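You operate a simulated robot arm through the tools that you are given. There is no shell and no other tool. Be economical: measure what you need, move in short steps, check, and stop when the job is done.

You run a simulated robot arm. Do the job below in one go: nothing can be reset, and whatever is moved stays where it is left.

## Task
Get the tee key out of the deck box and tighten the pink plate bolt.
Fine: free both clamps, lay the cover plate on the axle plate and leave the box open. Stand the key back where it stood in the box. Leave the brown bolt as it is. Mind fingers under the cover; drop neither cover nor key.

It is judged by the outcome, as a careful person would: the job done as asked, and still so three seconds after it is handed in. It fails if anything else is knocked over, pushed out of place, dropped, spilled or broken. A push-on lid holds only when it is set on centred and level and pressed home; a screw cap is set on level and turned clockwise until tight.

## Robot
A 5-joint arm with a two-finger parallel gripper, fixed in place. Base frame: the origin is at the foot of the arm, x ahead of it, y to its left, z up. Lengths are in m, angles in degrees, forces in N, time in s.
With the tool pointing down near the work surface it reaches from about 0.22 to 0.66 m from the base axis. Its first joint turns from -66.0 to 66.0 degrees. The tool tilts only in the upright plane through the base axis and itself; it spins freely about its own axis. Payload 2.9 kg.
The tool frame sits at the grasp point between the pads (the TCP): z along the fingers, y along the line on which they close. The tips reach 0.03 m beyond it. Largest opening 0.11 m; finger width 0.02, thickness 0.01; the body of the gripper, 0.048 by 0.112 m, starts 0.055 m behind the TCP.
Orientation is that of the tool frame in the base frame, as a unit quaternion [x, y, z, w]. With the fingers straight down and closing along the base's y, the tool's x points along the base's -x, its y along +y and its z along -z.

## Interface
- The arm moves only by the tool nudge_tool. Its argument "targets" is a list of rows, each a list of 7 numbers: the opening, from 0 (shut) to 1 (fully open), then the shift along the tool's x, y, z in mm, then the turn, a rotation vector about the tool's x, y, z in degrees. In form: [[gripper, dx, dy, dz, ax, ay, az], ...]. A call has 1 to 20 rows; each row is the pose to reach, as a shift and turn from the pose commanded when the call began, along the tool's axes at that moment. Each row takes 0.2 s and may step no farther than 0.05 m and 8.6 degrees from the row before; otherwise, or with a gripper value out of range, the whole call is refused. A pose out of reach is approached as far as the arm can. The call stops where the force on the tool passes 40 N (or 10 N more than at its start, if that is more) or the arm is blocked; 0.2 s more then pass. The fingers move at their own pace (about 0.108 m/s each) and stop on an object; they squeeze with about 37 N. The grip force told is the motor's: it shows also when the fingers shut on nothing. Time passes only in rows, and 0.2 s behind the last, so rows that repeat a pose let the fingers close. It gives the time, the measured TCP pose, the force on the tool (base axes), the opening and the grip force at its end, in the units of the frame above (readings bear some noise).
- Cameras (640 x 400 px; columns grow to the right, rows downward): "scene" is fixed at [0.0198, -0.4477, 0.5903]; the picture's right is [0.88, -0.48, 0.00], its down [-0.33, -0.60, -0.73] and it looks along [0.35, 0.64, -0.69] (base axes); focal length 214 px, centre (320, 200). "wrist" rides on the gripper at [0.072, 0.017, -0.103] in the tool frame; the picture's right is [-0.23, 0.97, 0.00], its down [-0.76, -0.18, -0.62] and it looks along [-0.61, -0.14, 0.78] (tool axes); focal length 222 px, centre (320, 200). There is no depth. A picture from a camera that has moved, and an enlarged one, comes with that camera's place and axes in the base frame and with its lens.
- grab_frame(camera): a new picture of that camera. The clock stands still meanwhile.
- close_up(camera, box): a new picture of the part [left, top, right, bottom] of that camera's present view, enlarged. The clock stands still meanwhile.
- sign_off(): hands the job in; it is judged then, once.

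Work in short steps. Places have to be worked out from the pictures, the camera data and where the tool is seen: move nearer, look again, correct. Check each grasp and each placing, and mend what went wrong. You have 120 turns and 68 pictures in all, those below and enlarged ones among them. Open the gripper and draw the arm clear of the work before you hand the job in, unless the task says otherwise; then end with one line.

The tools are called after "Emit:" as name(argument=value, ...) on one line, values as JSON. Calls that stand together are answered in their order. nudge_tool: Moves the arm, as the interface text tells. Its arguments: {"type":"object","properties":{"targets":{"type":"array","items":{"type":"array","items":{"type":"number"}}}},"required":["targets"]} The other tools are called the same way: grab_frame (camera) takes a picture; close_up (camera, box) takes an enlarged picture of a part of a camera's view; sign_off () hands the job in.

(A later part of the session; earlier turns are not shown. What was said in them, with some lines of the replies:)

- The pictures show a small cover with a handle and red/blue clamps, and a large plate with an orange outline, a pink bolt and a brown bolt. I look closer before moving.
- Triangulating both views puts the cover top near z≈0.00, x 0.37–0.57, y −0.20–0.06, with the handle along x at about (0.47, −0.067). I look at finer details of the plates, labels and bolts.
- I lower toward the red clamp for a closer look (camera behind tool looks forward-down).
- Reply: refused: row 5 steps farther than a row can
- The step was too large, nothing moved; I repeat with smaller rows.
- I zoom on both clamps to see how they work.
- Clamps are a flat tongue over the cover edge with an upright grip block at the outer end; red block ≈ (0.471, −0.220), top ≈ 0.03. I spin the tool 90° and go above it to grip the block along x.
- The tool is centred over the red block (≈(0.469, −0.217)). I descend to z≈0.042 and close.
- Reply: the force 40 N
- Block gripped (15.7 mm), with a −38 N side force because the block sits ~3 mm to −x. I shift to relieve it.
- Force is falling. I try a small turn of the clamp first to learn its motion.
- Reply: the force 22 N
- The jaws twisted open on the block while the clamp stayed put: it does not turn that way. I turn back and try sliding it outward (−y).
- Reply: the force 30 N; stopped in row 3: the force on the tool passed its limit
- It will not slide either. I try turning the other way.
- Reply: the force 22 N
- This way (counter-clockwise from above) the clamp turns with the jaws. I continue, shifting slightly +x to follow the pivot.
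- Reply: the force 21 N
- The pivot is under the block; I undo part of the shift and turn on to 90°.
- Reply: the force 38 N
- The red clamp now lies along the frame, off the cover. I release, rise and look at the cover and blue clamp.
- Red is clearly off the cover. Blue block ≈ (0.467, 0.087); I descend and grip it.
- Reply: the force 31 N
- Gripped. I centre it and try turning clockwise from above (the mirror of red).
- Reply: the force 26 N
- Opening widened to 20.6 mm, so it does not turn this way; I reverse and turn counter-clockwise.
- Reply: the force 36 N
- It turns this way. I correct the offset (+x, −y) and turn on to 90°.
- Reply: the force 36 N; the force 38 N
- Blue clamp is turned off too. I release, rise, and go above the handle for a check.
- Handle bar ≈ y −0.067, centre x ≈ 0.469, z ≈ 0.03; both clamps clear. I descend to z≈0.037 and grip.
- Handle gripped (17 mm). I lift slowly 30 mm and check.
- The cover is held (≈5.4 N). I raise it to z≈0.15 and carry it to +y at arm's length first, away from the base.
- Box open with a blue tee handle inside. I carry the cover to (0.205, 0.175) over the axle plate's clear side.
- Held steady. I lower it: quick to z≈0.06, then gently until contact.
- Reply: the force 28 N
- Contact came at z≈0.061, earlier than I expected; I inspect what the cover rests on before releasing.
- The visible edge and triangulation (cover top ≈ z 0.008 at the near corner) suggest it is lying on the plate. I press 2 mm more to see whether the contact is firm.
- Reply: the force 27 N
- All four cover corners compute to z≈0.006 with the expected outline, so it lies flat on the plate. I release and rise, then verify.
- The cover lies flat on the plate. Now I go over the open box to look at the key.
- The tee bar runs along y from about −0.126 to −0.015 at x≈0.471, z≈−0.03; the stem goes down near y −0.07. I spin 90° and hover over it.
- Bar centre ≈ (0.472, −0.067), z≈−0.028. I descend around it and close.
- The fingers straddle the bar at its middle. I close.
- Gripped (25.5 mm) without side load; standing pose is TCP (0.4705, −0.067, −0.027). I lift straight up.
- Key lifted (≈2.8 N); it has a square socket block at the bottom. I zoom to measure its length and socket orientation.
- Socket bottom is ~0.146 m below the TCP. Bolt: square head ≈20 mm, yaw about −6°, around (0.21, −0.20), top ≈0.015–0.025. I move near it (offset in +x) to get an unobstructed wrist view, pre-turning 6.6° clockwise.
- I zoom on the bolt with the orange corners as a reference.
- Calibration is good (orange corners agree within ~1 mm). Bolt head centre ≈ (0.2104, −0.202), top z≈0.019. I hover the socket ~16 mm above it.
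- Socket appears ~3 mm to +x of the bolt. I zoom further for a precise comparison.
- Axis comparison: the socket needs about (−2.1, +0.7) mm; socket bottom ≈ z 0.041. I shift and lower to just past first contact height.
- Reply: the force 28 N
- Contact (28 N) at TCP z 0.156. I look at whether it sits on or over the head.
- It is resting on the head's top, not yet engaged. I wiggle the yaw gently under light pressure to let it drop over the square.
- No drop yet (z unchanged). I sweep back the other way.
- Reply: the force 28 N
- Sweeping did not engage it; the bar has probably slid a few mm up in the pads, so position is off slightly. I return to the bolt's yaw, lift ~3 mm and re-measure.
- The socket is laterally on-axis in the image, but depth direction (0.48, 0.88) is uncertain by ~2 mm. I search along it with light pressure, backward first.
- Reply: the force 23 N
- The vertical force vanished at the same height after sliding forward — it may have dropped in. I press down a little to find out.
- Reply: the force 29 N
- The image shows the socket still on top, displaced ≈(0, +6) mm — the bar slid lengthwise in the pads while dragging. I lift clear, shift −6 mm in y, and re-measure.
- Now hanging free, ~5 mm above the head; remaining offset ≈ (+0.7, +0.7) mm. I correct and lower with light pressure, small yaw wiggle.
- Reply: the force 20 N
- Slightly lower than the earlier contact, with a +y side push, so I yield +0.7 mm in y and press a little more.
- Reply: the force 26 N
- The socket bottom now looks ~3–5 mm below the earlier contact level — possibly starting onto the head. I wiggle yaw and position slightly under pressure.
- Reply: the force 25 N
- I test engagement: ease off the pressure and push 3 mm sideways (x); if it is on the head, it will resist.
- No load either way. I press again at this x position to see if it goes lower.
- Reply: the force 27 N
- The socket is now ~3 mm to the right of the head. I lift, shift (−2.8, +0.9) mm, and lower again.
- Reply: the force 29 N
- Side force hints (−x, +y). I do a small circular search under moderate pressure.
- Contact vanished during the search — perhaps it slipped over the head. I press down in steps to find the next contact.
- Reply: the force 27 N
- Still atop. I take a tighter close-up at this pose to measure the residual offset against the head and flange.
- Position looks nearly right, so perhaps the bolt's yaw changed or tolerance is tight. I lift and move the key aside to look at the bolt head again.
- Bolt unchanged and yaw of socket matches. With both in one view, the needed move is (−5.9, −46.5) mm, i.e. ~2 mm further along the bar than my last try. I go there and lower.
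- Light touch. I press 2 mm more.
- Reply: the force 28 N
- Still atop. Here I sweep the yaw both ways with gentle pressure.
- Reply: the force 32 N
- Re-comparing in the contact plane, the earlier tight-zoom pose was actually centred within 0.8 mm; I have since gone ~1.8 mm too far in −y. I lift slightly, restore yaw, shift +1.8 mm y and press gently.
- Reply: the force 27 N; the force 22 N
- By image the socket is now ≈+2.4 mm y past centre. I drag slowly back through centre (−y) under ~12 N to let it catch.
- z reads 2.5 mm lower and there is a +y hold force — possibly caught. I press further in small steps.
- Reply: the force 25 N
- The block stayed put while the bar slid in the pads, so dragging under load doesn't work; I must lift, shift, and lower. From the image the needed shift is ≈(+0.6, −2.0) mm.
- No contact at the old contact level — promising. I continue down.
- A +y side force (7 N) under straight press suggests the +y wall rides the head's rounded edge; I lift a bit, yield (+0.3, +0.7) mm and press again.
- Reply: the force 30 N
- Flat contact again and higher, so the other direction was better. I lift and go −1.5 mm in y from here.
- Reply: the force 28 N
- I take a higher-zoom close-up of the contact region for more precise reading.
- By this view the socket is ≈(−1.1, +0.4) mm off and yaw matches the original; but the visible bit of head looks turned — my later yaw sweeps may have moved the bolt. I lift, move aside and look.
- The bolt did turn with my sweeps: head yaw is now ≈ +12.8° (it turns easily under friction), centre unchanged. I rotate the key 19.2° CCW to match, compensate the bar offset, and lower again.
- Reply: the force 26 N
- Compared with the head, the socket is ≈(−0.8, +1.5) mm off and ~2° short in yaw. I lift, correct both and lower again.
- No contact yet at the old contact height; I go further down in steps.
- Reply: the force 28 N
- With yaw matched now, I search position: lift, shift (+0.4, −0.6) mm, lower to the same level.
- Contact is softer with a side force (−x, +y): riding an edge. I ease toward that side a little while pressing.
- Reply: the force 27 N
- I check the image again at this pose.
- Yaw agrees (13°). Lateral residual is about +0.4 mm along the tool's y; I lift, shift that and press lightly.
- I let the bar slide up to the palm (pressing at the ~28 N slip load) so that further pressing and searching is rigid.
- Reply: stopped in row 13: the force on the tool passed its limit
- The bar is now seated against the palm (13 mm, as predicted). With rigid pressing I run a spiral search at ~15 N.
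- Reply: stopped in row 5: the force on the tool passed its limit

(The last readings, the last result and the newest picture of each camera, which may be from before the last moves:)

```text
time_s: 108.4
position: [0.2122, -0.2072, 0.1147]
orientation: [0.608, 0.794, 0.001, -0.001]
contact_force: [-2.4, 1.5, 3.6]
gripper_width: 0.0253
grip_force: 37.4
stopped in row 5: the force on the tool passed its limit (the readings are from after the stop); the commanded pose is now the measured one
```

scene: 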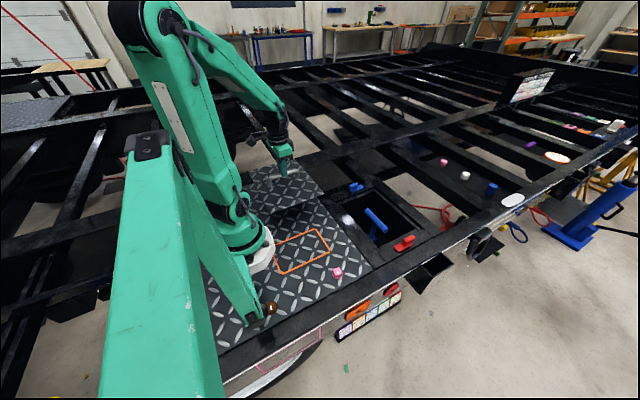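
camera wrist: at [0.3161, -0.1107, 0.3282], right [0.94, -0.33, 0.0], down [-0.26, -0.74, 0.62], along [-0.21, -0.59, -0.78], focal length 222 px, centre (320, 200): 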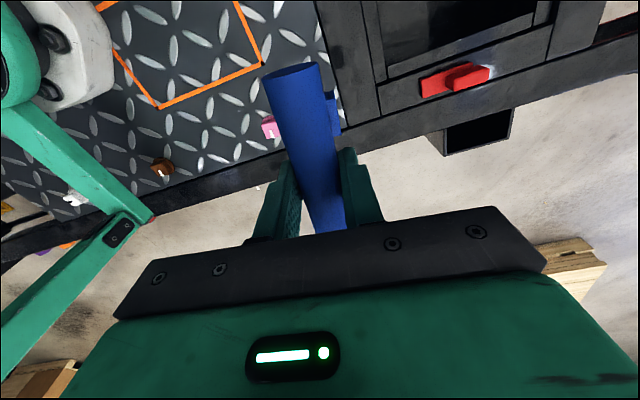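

Very stiff now; I repeat with just a touch of pressure (0.2 mm).

Emit:
nudge_tool(targets=[[0, 0, 0, 0.2, 0, 0, 0], [0, 0, 0.6, 0.2, 0, 0, 0], [0, 0.6, 0.6, 0.2, 0, 0, 0], [0, 1.2, 0.6, 0.2, 0, 0, 0], [0, 1.2, 0, 0.2, 0, 0, 0], [0, 1.2, -0.6, 0.2, 0, 0, 0], [0, 0.6, -0.6, 0.2, 0, 0, 0], [0, 0, -0.6, 0.2, 0, 0, 0], [0, -0.6, -0.6, 0.2, 0, 0, 0], [0, -0.6, 0, 0.2, 0, 0, 0], [0, -0.6, 0.6, 0.2, 0, 0, 0], [0, -0.6, 1.2, 0.2, 0, 0, 0], [0, 0, 1.2, 0.2, 0, 0, 0], [0, 0.6, 1.2, 0.2, 0, 0, 0], [0, 1.2, 1.2, 0.2, 0, 0, 0]])

```text
time_s: 110.4
position: [0.2134, -0.208, 0.1156]
orientation: [0.609, 0.793, 0.0, 0.0]
contact_force: [-1.1, 1.8, 3.0]
gripper_width: 0.0253
grip_force: 36.9
stopped in row 9: the force on the tool passed its limit (the readings are from after the stop); the commanded pose is now the measured one
```

Both stops occurred moving −y, as if caught there. I test motion toward +y with light pressure.

Emit:
nudge_tool(targets=[[0, 0.4, 0, 0.2, 0, 0, 0], [0, 0.8, 0, 0.2, 0, 0, 0], [0, 1.2, 0, 0.3, 0, 0, 0], [0, 1.6, 0, 0.3, 0, 0, 0], [0, 1.6, 0, 0.3, 0, 0, 0]])

```text
time_s: 111.6
position: [0.2115, -0.2052, 0.1162]
orientation: [0.607, 0.794, 0.0, 0.0]
contact_force: [1.6, -4.0, 7.7]
gripper_width: 0.0249
grip_force: 37.0
```

Emit:
nudge_tool(targets=[[0, 0, 0, 0.5, 0, 0, 0], [0, 0, 0, 1, 0, 0, 0], [0, 0, 0, 1.5, 0, 0, 0], [0, 0, 0, 2, 0, 0, 0], [0, 0, 0, 2, 0, 0, 0]])

```text
time_s: 112.3
position: [0.2127, -0.2059, 0.1146]
orientation: [0.607, 0.795, 0.0, 0.0]
contact_force: [-1.3, 1.0, 4.3]
gripper_width: 0.0252
grip_force: 36.7
stopped in row 3: the force on the tool passed its limit (the readings are from after the stop); the commanded pose is now the measured one
```

I probe the −y catch deliberately: drag slowly −y with minimal pressure and read the side force.

Emit:
nudge_tool(targets=[[0, -0.4, 0, 0.1, 0, 0, 0], [0, -0.8, 0, 0.1, 0, 0, 0], [0, -1.2, 0, 0.1, 0, 0, 0], [0, -1.6, 0, 0.1, 0, 0, 0], [0, -1.6, 0, 0.1, 0, 0, 0]])

```text
time_s: 113.5
position: [0.2124, -0.2084, 0.1164]
orientation: [0.608, 0.794, 0.0, 0.0]
contact_force: [-1.7, 5.5, 16.7]
gripper_width: 0.0255
grip_force: 36.7
```

That's just friction. I take one picture to re-reference the socket to the head.

Emit:
close_up(camera="scene", box=[322, 259, 346, 279])

```text
16.00 times, centred on (334, 269) of scene
camera zoom: at [0.0198, -0.4477, 0.5904], right [0.88, -0.48, 0.0], down [-0.33, -0.6, -0.73], along [0.35, 0.64, -0.69], focal length 3432 px, centre (96, -904)
```

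zoom: 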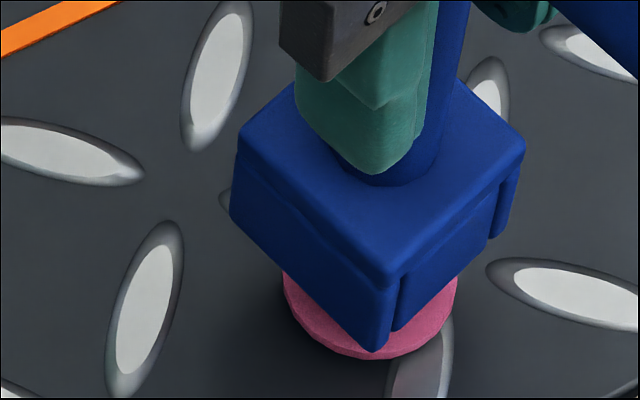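

The socket sits ≈2.6 mm too far along (0.48, 0.88). I lift, shift (−1.4, −2.2) mm and press down (it will stop at 40 N if still on top).

Emit:
nudge_tool(targets=[[0, 0, 0, -2, 0, 0, 0], [0, -1.8, -1.9, -2, 0, 0, 0], [0, -1.8, -1.9, -2, 0, 0, 0], [0, -1.8, -1.9, -0.5, 0, 0, 0], [0, -1.8, -1.9, 0.5, 0, 0, 0], [0, -1.8, -1.9, 1.5, 0, 0, 0], [0, -1.8, -1.9, 2.5, 0, 0, 0], [0, -1.8, -1.9, 3.5, 0, 0, 0], [0, -1.8, -1.9, 3.5, 0, 0, 0]])

```text
time_s: 114.9
position: [0.2125, -0.2084, 0.1148]
orientation: [0.607, 0.795, 0.0, 0.002]
contact_force: [-0.8, 1.8, 3.9]
gripper_width: 0.0252
grip_force: 37.0
stopped in row 7: the force on the tool passed its limit (the readings are from after the stop); the commanded pose is now the measured one
```

Repeated stops blur my reference. New approach: loosen the jaws slightly (28 mm, bar still captured between pads and palm) so the key rests by its own weight, jiggle gently, and let it drop onto the square.

Emit:
nudge_tool(targets=[[0.255, 0, 0, -0.5, 0, 0, 0], [0.255, 0, 0, -1, 0, 0, 0], [0.255, 0, 1.5, -1, 0, 0, 0], [0.255, 0, 2.5, -1, 0, 0, 0], [0.255, 0, 1.5, -1, 0, 0, 5], [0.255, 0, 0, -1, 0, 0, 8], [0.255, 0, -1.5, -1, 0, 0, 4], [0.255, 0, -2.5, -1, 0, 0, -2], [0.255, 0, -1.5, -1, 0, 0, -8], [0.255, 0, 0, -1, 0, 0, -4], [0.255, 0, 0, -1, 0, 0, 0], [0.255, 0, 0, 0, 0, 0, 0], [0.255, 0, 0, 1, 0, 0, 0], [0.255, 0, 0, 2, 0, 0, 0], [0.255, 0, 0, 2, 0, 0, 0]])

```text
time_s: 118.1
position: [0.2134, -0.2102, 0.1148]
orientation: [0.607, 0.795, 0.0, 0.003]
contact_force: [-2.5, 1.3, 23.3]
gripper_width: 0.0283
grip_force: 0.9
```

Not dropped yet. I shift the key 0.9 mm along its bar (−y), release it to rest, and jiggle again.

Emit:
nudge_tool(targets=[[0, 0, 0, -2.5, 0, 0, 0], [0, 0, 0, -2.5, 0, 0, 0], [0, 0, 0, -4, 0, 0, 0], [0, -1, 0, -4, 0, 0, 0], [0, -1, 0, -2.5, 0, 0, 0], [0.255, -1, 0, -2.5, 0, 0, 0], [0.255, -1, 0, -2.5, 0, 0, 0], [0.255, -1, 1.5, -2.5, 0, 0, 3], [0.255, -1, 2.5, -2.5, 0, 0, 6], [0.255, -1, 1, -2.5, 0, 0, 2], [0.255, -1, -1, -2.5, 0, 0, -3], [0.255, -1, -2.5, -2.5, 0, 0, -7], [0.255, -1, -1, -2.5, 0, 0, -3], [0.255, -1, 0, -2.5, 0, 0, 0], [0.255, -1, 0, -1, 0, 0, 0], [0.255, -1, 0, 0, 0, 0, 0], [0.255, -1, 0, 0, 0, 0, 0]])

```text
time_s: 121.7
position: [0.2137, -0.2109, 0.1141]
orientation: [0.607, 0.795, 0.0, 0.002]
contact_force: [-1.5, 0.8, 18.4]
gripper_width: 0.0285
grip_force: 0.1
```

I sweep the yaw about the socket's axis (compensating the 8.6 mm bar offset) with the key resting loosely, so it can find the square.

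Emit:
nudge_tool(targets=[[0.255, 0, 0, -2, 0, 0, 0], [0.255, 0.06, -1.05, -2, 0, 0, 7], [0.255, 0.26, -2.1, -2, 0, 0, 14], [0.255, 0.57, -3.1, -2, 0, 0, 21], [0.255, 1.0, -4.0, -2, 0, 0, 28], [0.255, 0.57, -3.1, -2, 0, 0, 21], [0.255, 0.26, -2.1, -2, 0, 0, 14], [0.255, 0.06, -1.05, -2, 0, 0, 7], [0.255, 0, 0, -2, 0, 0, 0], [0.255, 0.06, 1.05, -2, 0, 0, -7], [0.255, 0.26, 2.1, -2, 0, 0, -14], [0.255, 0.57, 3.1, -2, 0, 0, -21], [0.255, 1.0, 4.0, -2, 0, 0, -28], [0.255, 0.57, 3.1, -2, 0, 0, -21], [0.255, 0.26, 2.1, -2, 0, 0, -14], [0.255, 0.06, 1.05, -2, 0, 0, -7], [0.255, 0, 0, -2, 0, 0, 0], [0.255, 0, 0, -0.5, 0, 0, 0], [0.255, 0, 0, 0.5, 0, 0, 0], [0.255, 0, 0, 0.5, 0, 0, 0]])

```text
time_s: 125.9
position: [0.2131, -0.2126, 0.114]
orientation: [0.607, 0.795, -0.001, 0.004]
contact_force: [1.0, 4.1, 37.9]
gripper_width: 0.0283
grip_force: 0.6
```

Not yet. I grip, lift exactly 25 mm from contact, and move aside to view key and bolt together.

Emit:
nudge_tool(targets=[[0, 0, 0, -1.2, 0, 0, 0], [0, 0, 0, -1.2, 0, 0, 0], [0, 0, 0, -1.2, 0, 0, 0], [0, 0, 0, -13, 0, 0, 0], [0, 0, 0, -26, 0, 0, 0], [0, 15, 0, -26, 0, 0, 0], [0, 30, 0, -26, 0, 0, 0], [0, 45, 0, -26, 0, 0, 0], [0, 45, 0, -26, 0, 0, 0], [0, 45, 0, -26, 0, 0, 0]])

Emit:
close_up(camera="scene", box=[318, 245, 350, 281])

```text
time_s: 128.1
position: [0.1989, -0.1682, 0.1387]
orientation: [0.607, 0.794, 0.0, 0.002]
contact_force: [-0.8, -0.4, -3.7]
gripper_width: 0.0254
grip_force: 37.1
```

```text
11.11 times, centred on (334, 263) of scene
camera zoom: at [0.0199, -0.4477, 0.5903], right [0.88, -0.48, 0.0], down [-0.33, -0.6, -0.73], along [0.35, 0.64, -0.69], focal length 2383 px, centre (164, -500)
```

zoom: 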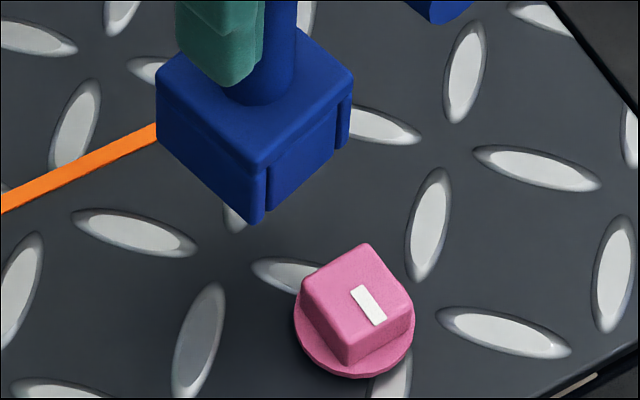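

Clear measurement: head yaw ≈ +8.7°, socket yaw ≈ +15.2°, socket centre ≈ (0.2018, −0.1634) at z 0.044. I rotate 6.5° CW, move the socket by (+8.9, −38.1) mm, and lower.

Emit:
nudge_tool(targets=[[0, -12, -0.6, 0, 0, 0, 2.2], [0, -25, -1.2, 0, 0, 0, 4.4], [0, -38.7, -1.8, 0, 0, 0, 6.5], [0, -38.7, -1.8, 0, 0, 0, 6.5], [0, -38.7, -1.8, 12, 0, 0, 6.5], [0, -38.7, -1.8, 20, 0, 0, 6.5], [0, -38.7, -1.8, 23, 0, 0, 6.5], [0, -38.7, -1.8, 25, 0, 0, 6.5], [0, -38.7, -1.8, 26, 0, 0, 6.5], [0, -38.7, -1.8, 26, 0, 0, 6.5]])

```text
time_s: 130.3
position: [0.21, -0.2058, 0.1139]
orientation: [0.651, 0.759, 0.0, 0.002]
contact_force: [-5.6, 4.0, 39.5]
gripper_width: 0.0253
grip_force: 36.9
```

Very close but still on top. I unload, loosen minimally, and make small jiggles so it can settle under its own weight.

Emit:
nudge_tool(targets=[[0, 0, 0, -1.5, 0, 0, 0], [0.245, 0, 0, -1.5, 0, 0, 0], [0.245, 0, 0, -1.5, 0, 0, 0], [0.245, 0, 1, -1.5, 0, 0, 2], [0.245, 0, 1.8, -1.5, 0, 0, 5], [0.245, 0, 1, -1.5, 0, 0, 8], [0.245, 0, 0, -1.5, 0, 0, 4], [0.245, 0, -1, -1.5, 0, 0, 0], [0.245, 0, -1.8, -1.5, 0, 0, -5], [0.245, 0, -1, -1.5, 0, 0, -8], [0.245, 0, 0, -1.5, 0, 0, -4], [0.245, 0, 0, -1.5, 0, 0, 0], [0.245, 0, 0, 0, 0, 0, 0], [0.245, 0, 0, 0.5, 0, 0, 0]])

```text
time_s: 133.5
position: [0.211, -0.2072, 0.1148]
orientation: [0.652, 0.759, -0.001, 0.005]
contact_force: [-1.8, 0.0, 11.1]
gripper_width: 0.0275
grip_force: 0.5
stopped in row 14: the force on the tool passed its limit (the readings are from after the stop); the commanded pose is now the measured one
```

I chain two grip–shift–release cycles (±1 mm along the bar) with small jiggles.

Emit:
nudge_tool(targets=[[0, 0, 0, -1.5, 0, 0, 0], [0, 0, 0, -1.5, 0, 0, 0], [0, 0, 0, -3, 0, 0, 0], [0, 1.1, 0, -3, 0, 0, 0], [0, 1.1, 0, -1.5, 0, 0, 0], [0.245, 1.1, 0, -1.5, 0, 0, 0], [0.245, 1.1, 1.5, -1.5, 0, 0, 4], [0.245, 1.1, 0, -1.5, 0, 0, 0], [0.245, 1.1, -1.5, -1.5, 0, 0, -4], [0, 1.1, 0, -1.5, 0, 0, 0], [0, 1.1, 0, -1.5, 0, 0, 0], [0, 1.1, 0, -3, 0, 0, 0], [0, -1.1, 0, -3, 0, 0, 0], [0, -1.1, 0, -1.5, 0, 0, 0], [0.245, -1.1, 0, -1.5, 0, 0, 0], [0.245, -1.1, 1.5, -1.5, 0, 0, 4], [0.245, -1.1, 0, -1.5, 0, 0, 0], [0.245, -1.1, -1.5, -1.5, 0, 0, -4], [0.245, -1.1, 0, -1.5, 0, 0, 0], [0.245, -1.1, 0, 0, 0, 0, 0]])

```text
time_s: 137.7
position: [0.2101, -0.2079, 0.1135]
orientation: [0.651, 0.759, -0.001, 0.005]
contact_force: [1.0, 0.1, -0.5]
gripper_width: 0.0272
grip_force: 0.0
```

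No palm contact at the former level — it may have dropped. I lower further to check.

Emit:
nudge_tool(targets=[[0.245, 0, 0, 1, 0, 0, 0], [0.245, 0, 0, 2, 0, 0, 0], [0.245, 0, 0, 3, 0, 0, 0], [0.245, 0, 0, 4, 0, 0, 0], [0.245, 0, 0, 4, 0, 0, 0]])

```text
time_s: 138.9
position: [0.2094, -0.2075, 0.1097]
orientation: [0.652, 0.758, 0.0, 0.003]
contact_force: [-0.3, -0.9, 0.3]
gripper_width: 0.0269
grip_force: 0.0
```

It dropped over the head. I open a little, rise ~28 mm so the pads hold the bar properly, recentre over the stem (+5.5 mm along the bar), and close.

Emit:
nudge_tool(targets=[[0.32, 0, 0, 0, 0, 0, 0], [0.32, 0, 0.5, -8, 0, 0, 0], [0.32, 2, 0.5, -16, 0, 0, 0], [0.32, 4, 0.5, -24, 0, 0, 0], [0.32, 5.5, 0.5, -32, 0, 0, 0], [0.2, 5.5, 0.5, -32, 0, 0, 0], [0, 5.5, 0.5, -32, 0, 0, 0], [0, 5.5, 0.5, -32, 0, 0, 0]])

```text
time_s: 140.7
position: [0.2107, -0.2021, 0.1424]
orientation: [0.651, 0.759, 0.0, 0.004]
contact_force: [-0.3, -0.3, -0.5]
gripper_width: 0.0258
grip_force: 36.9
```

Key gripped on the bolt, centred and unloaded. I turn clockwise in steps and watch the opening for resistance.

Emit:
nudge_tool(targets=[[0, 0, 0, 0, 0, 0, 6], [0, 0, 0, 0, 0, 0, 12], [0, 0, 0, 0, 0, 0, 18], [0, 0, 0, 0, 0, 0, 24], [0, 0, 0, 0, 0, 0, 30], [0, 0, 0, 0, 0, 0, 36], [0, 0, 0, 0, 0, 0, 42], [0, 0, 0, 0, 0, 0, 42]])

```text
time_s: 142.5
position: [0.2099, -0.2019, 0.1428]
orientation: [0.881, 0.473, 0.001, 0.004]
contact_force: [1.4, 5.0, 9.8]
gripper_width: 0.0254
grip_force: 36.8
```

Turning freely. I continue clockwise.

Emit:
nudge_tool(targets=[[0, 0, 0, 0, 0, 0, 8], [0, 0, 0, 0, 0, 0, 16], [0, 0, 0, 0, 0, 0, 24], [0, 0, 0, 0, 0, 0, 32], [0, 0, 0, 0, 0, 0, 40], [0, 0, 0, 0, 0, 0, 48], [0, 0, 0, 0, 0, 0, 56], [0, 0, 0, 0, 0, 0, 64], [0, 0, 0, 0, 0, 0, 72], [0, 0, 0, 0, 0, 0, 80], [0, 0, 0, 0, 0, 0, 80]])

```text
time_s: 144.9
position: [0.2105, -0.2027, 0.1407]
orientation: [0.979, -0.202, 0.004, 0.002]
contact_force: [-2.0, 1.6, -9.2]
gripper_width: 0.031
grip_force: 37.2
```

The jaws are now being twisted open (31 mm), so the bolt resists. I push a few degrees more to confirm it is a hard stop.

Emit:
nudge_tool(targets=[[0, 0, 0, 0, 0, 0, 4], [0, 0, 0, 0, 0, 0, 8], [0, 0, 0, 0, 0, 0, 8]])

```text
time_s: 145.7
position: [0.21, -0.2014, 0.1414]
orientation: [0.963, -0.27, 0.003, 0.002]
contact_force: [-2.9, 2.9, -2.2]
gripper_width: 0.0342
grip_force: 36.7
```

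Hard stop confirmed: the bolt is tight. I rotate back ~25° so the pads sit square on the bar, without loosening, then lift the key.

Emit:
nudge_tool(targets=[[0, 0, 0, 0, 0, 0, -8], [0, 0, 0, 0, 0, 0, -16], [0, 0, 0, 0, 0, 0, -23], [0, 0, 0, 0, 0, 0, -23]])

```text
time_s: 146.7
position: [0.2104, -0.2034, 0.1425]
orientation: [0.997, -0.073, 0.005, 0.003]
contact_force: [0.1, -1.3, 7.7]
gripper_width: 0.0255
grip_force: 37.0
```

Aligned (25.5 mm). I lift straight up.

Emit:
nudge_tool(targets=[[0, 0, 0, -4, 0, 0, 0], [0, 0, 0, -10, 0, 0, 0], [0, 0, 0, -18, 0, 0, 0], [0, 0, 0, -30, 0, 0, 0], [0, 0, 0, -50, 0, 0, 0], [0, 0, 0, -70, 0, 0, 0], [0, 0, 0, -85, 0, 0, 0], [0, 0, 0, -85, 0, 0, 0]])

```text
time_s: 148.5
position: [0.2102, -0.2013, 0.2281]
orientation: [0.997, -0.072, 0.003, 0.002]
contact_force: [0.0, 0.7, -2.8]
gripper_width: 0.0254
grip_force: 36.6
```

Key is held. I carry it over the box while turning it back to its original orientation (φ≈90°), stem target (0.4705, −0.0705).

Emit:
nudge_tool(targets=[[0, 18, -13, 0, 0, 0, -7.6], [0, 37, -26, 0, 0, 0, -15.2], [0, 55, -39, 0, 0, 0, -22.8], [0, 73, -52, 0, 0, 0, -30.4], [0, 92, -64, 0, 0, 0, -38], [0, 110, -77, 0, 0, 0, -45.6], [0, 128, -90, 0, 0, 0, -53.2], [0, 147, -103, 0, 0, 0, -60.8], [0, 165, -116, 0, 0, 0, -68.4], [0, 183, -129, 0, 0, 0, -76], [0, 202, -142, 0, 0, 0, -83.6], [0, 220, -155, 0, 0, 0, -91.2], [0, 238.3, -167.4, 0, 0, 0, -98.6], [0, 238.3, -167.4, 0, 0, 0, -98.6], [0, 238.3, -167.4, 0, 0, 0, -98.6]])

Emit:
grab_frame(camera="scene")

```text
time_s: 151.7
position: [0.4696, -0.069, 0.2274]
orientation: [0.705, 0.709, 0.001, 0.002]
contact_force: [0.4, 0.7, -2.5]
gripper_width: 0.0255
grip_force: 37.1
```

```text
0 pictures are left
```

scene: 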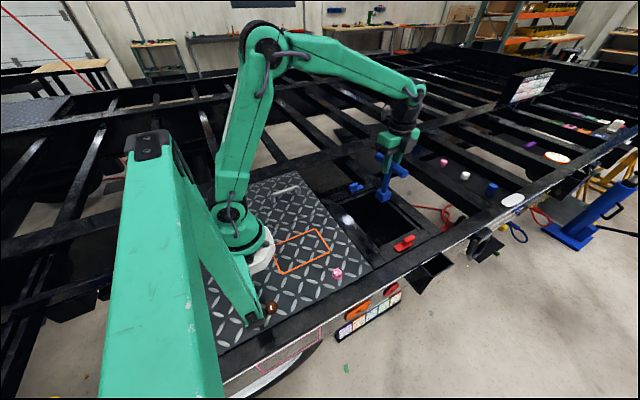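

Key hangs over the open box, cover and clamps as left, bolts fine. I lower it straight into the box.

Emit:
nudge_tool(targets=[[0, 0, 0, 25, 0, 0, 0], [0, 0, 0, 50, 0, 0, 0], [0, 0, 0, 75, 0, 0, 0], [0, 0, 0, 100, 0, 0, 0], [0, 0, 0, 125, 0, 0, 0], [0, 0, 0, 150, 0, 0, 0], [0, 0, 0, 175, 0, 0, 0], [0, 0, 0, 200, 0, 0, 0], [0, 0, 0, 220, 0, 0, 0], [0, 0, 0, 235, 0, 0, 0], [0, 0, 0, 244, 0, 0, 0], [0, 0, 0, 244, 0, 0, 0]])

```text
time_s: 154.3
position: [0.47, -0.0718, -0.0166]
orientation: [0.706, 0.709, 0.001, 0.002]
contact_force: [-0.3, 0.1, -3.1]
gripper_width: 0.0258
grip_force: 36.9
```

No contact yet at z −0.017. I continue gently.

Emit:
nudge_tool(targets=[[0, 0, 0, 3, 0, 0, 0], [0, 0, 0, 6, 0, 0, 0], [0, 0, 0, 9, 0, 0, 0], [0, 0, 0, 11, 0, 0, 0], [0, 0, 0, 11, 0, 0, 0]])

```text
time_s: 155.5
position: [0.4707, -0.072, -0.0287]
orientation: [0.705, 0.709, 0.001, 0.002]
contact_force: [0.4, -0.4, -2.8]
gripper_width: 0.0253
grip_force: 36.5
```

Emit:
nudge_tool(targets=[[0, 0, 0, 1.5, 0, 0, 0], [0, 0, 0, 3, 0, 0, 0], [0, 0, 0, 4, 0, 0, 0], [0, 0, 0, 5, 0, 0, 0], [0, 0, 0, 5, 0, 0, 0]])

```text
time_s: 156.7
position: [0.4712, -0.0733, -0.0322]
orientation: [0.706, 0.708, 0.003, 0.003]
contact_force: [-3.1, -5.3, 26.1]
gripper_width: 0.0256
grip_force: 36.8
```

Contact at z −0.032, matching the expected floor height. I unload ~0.8 mm, then open gently and rise clear.

Emit:
nudge_tool(targets=[[0, 0, 0, -0.8, 0, 0, 0], [0, 0, 0, -0.8, 0, 0, 0], [0.28, 0, 0, -0.8, 0, 0, 0], [0.28, 0, 0, -0.8, 0, 0, 0], [0.45, 0, 0, -0.8, 0, 0, 0], [0.6, 0, 0, -0.8, 0, 0, 0], [0.6, 0, 0, -0.8, 0, 0, 0]])

```text
time_s: 158.3
position: [0.4712, -0.071, -0.0332]
orientation: [0.706, 0.709, 0.001, 0.003]
contact_force: [0.4, -0.2, 0.2]
gripper_width: 0.0662
grip_force: 0.1
```

Open and unloaded; I rise straight up and draw the arm clear.

Emit:
nudge_tool(targets=[[0.6, 0, 0, -15, 0, 0, 0], [0.6, 0, 0, -35, 0, 0, 0], [0.6, 0, 0, -60, 0, 0, 0], [0.6, 0, 0, -90, 0, 0, 0], [0.6, 0, 0, -125, 0, 0, 0], [0.6, 0, 0, -165, 0, 0, 0], [0.6, 0, 0, -205, 0, 0, 0], [0.6, 0, 0, -245, 0, 0, 0], [0.6, 0, 0, -285, 0, 0, 0], [0.6, 0, 0, -325, 0, 0, 0], [1, 0, 0, -355, 0, 0, 0], [1, 0, 0, -355, 0, 0, 0]])

```text
time_s: 160.9
position: [0.4697, -0.0694, 0.325]
orientation: [0.706, 0.709, 0.002, 0.003]
contact_force: [0.1, 0.7, 0.0]
gripper_width: 0.1099
grip_force: 0.1
```

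The arm is clear and unloaded, the gripper is open, and every step has been carried out. I hand the job in.

Emit:
sign_off()

```text
The job is handed in.
```

I turned the pink bolt clockwise with the tee key to a hard stop, stood the key back in the open box and laid the cover on the axle plate with both clamps free. I didn't touch the brown bolt. While fitting the key I turned the pink bolt back about 15–20° by accident before tightening it. I had no pictures left to check the key after letting go; I placed it from my earlier measurements, and it met the floor at the height I expected.
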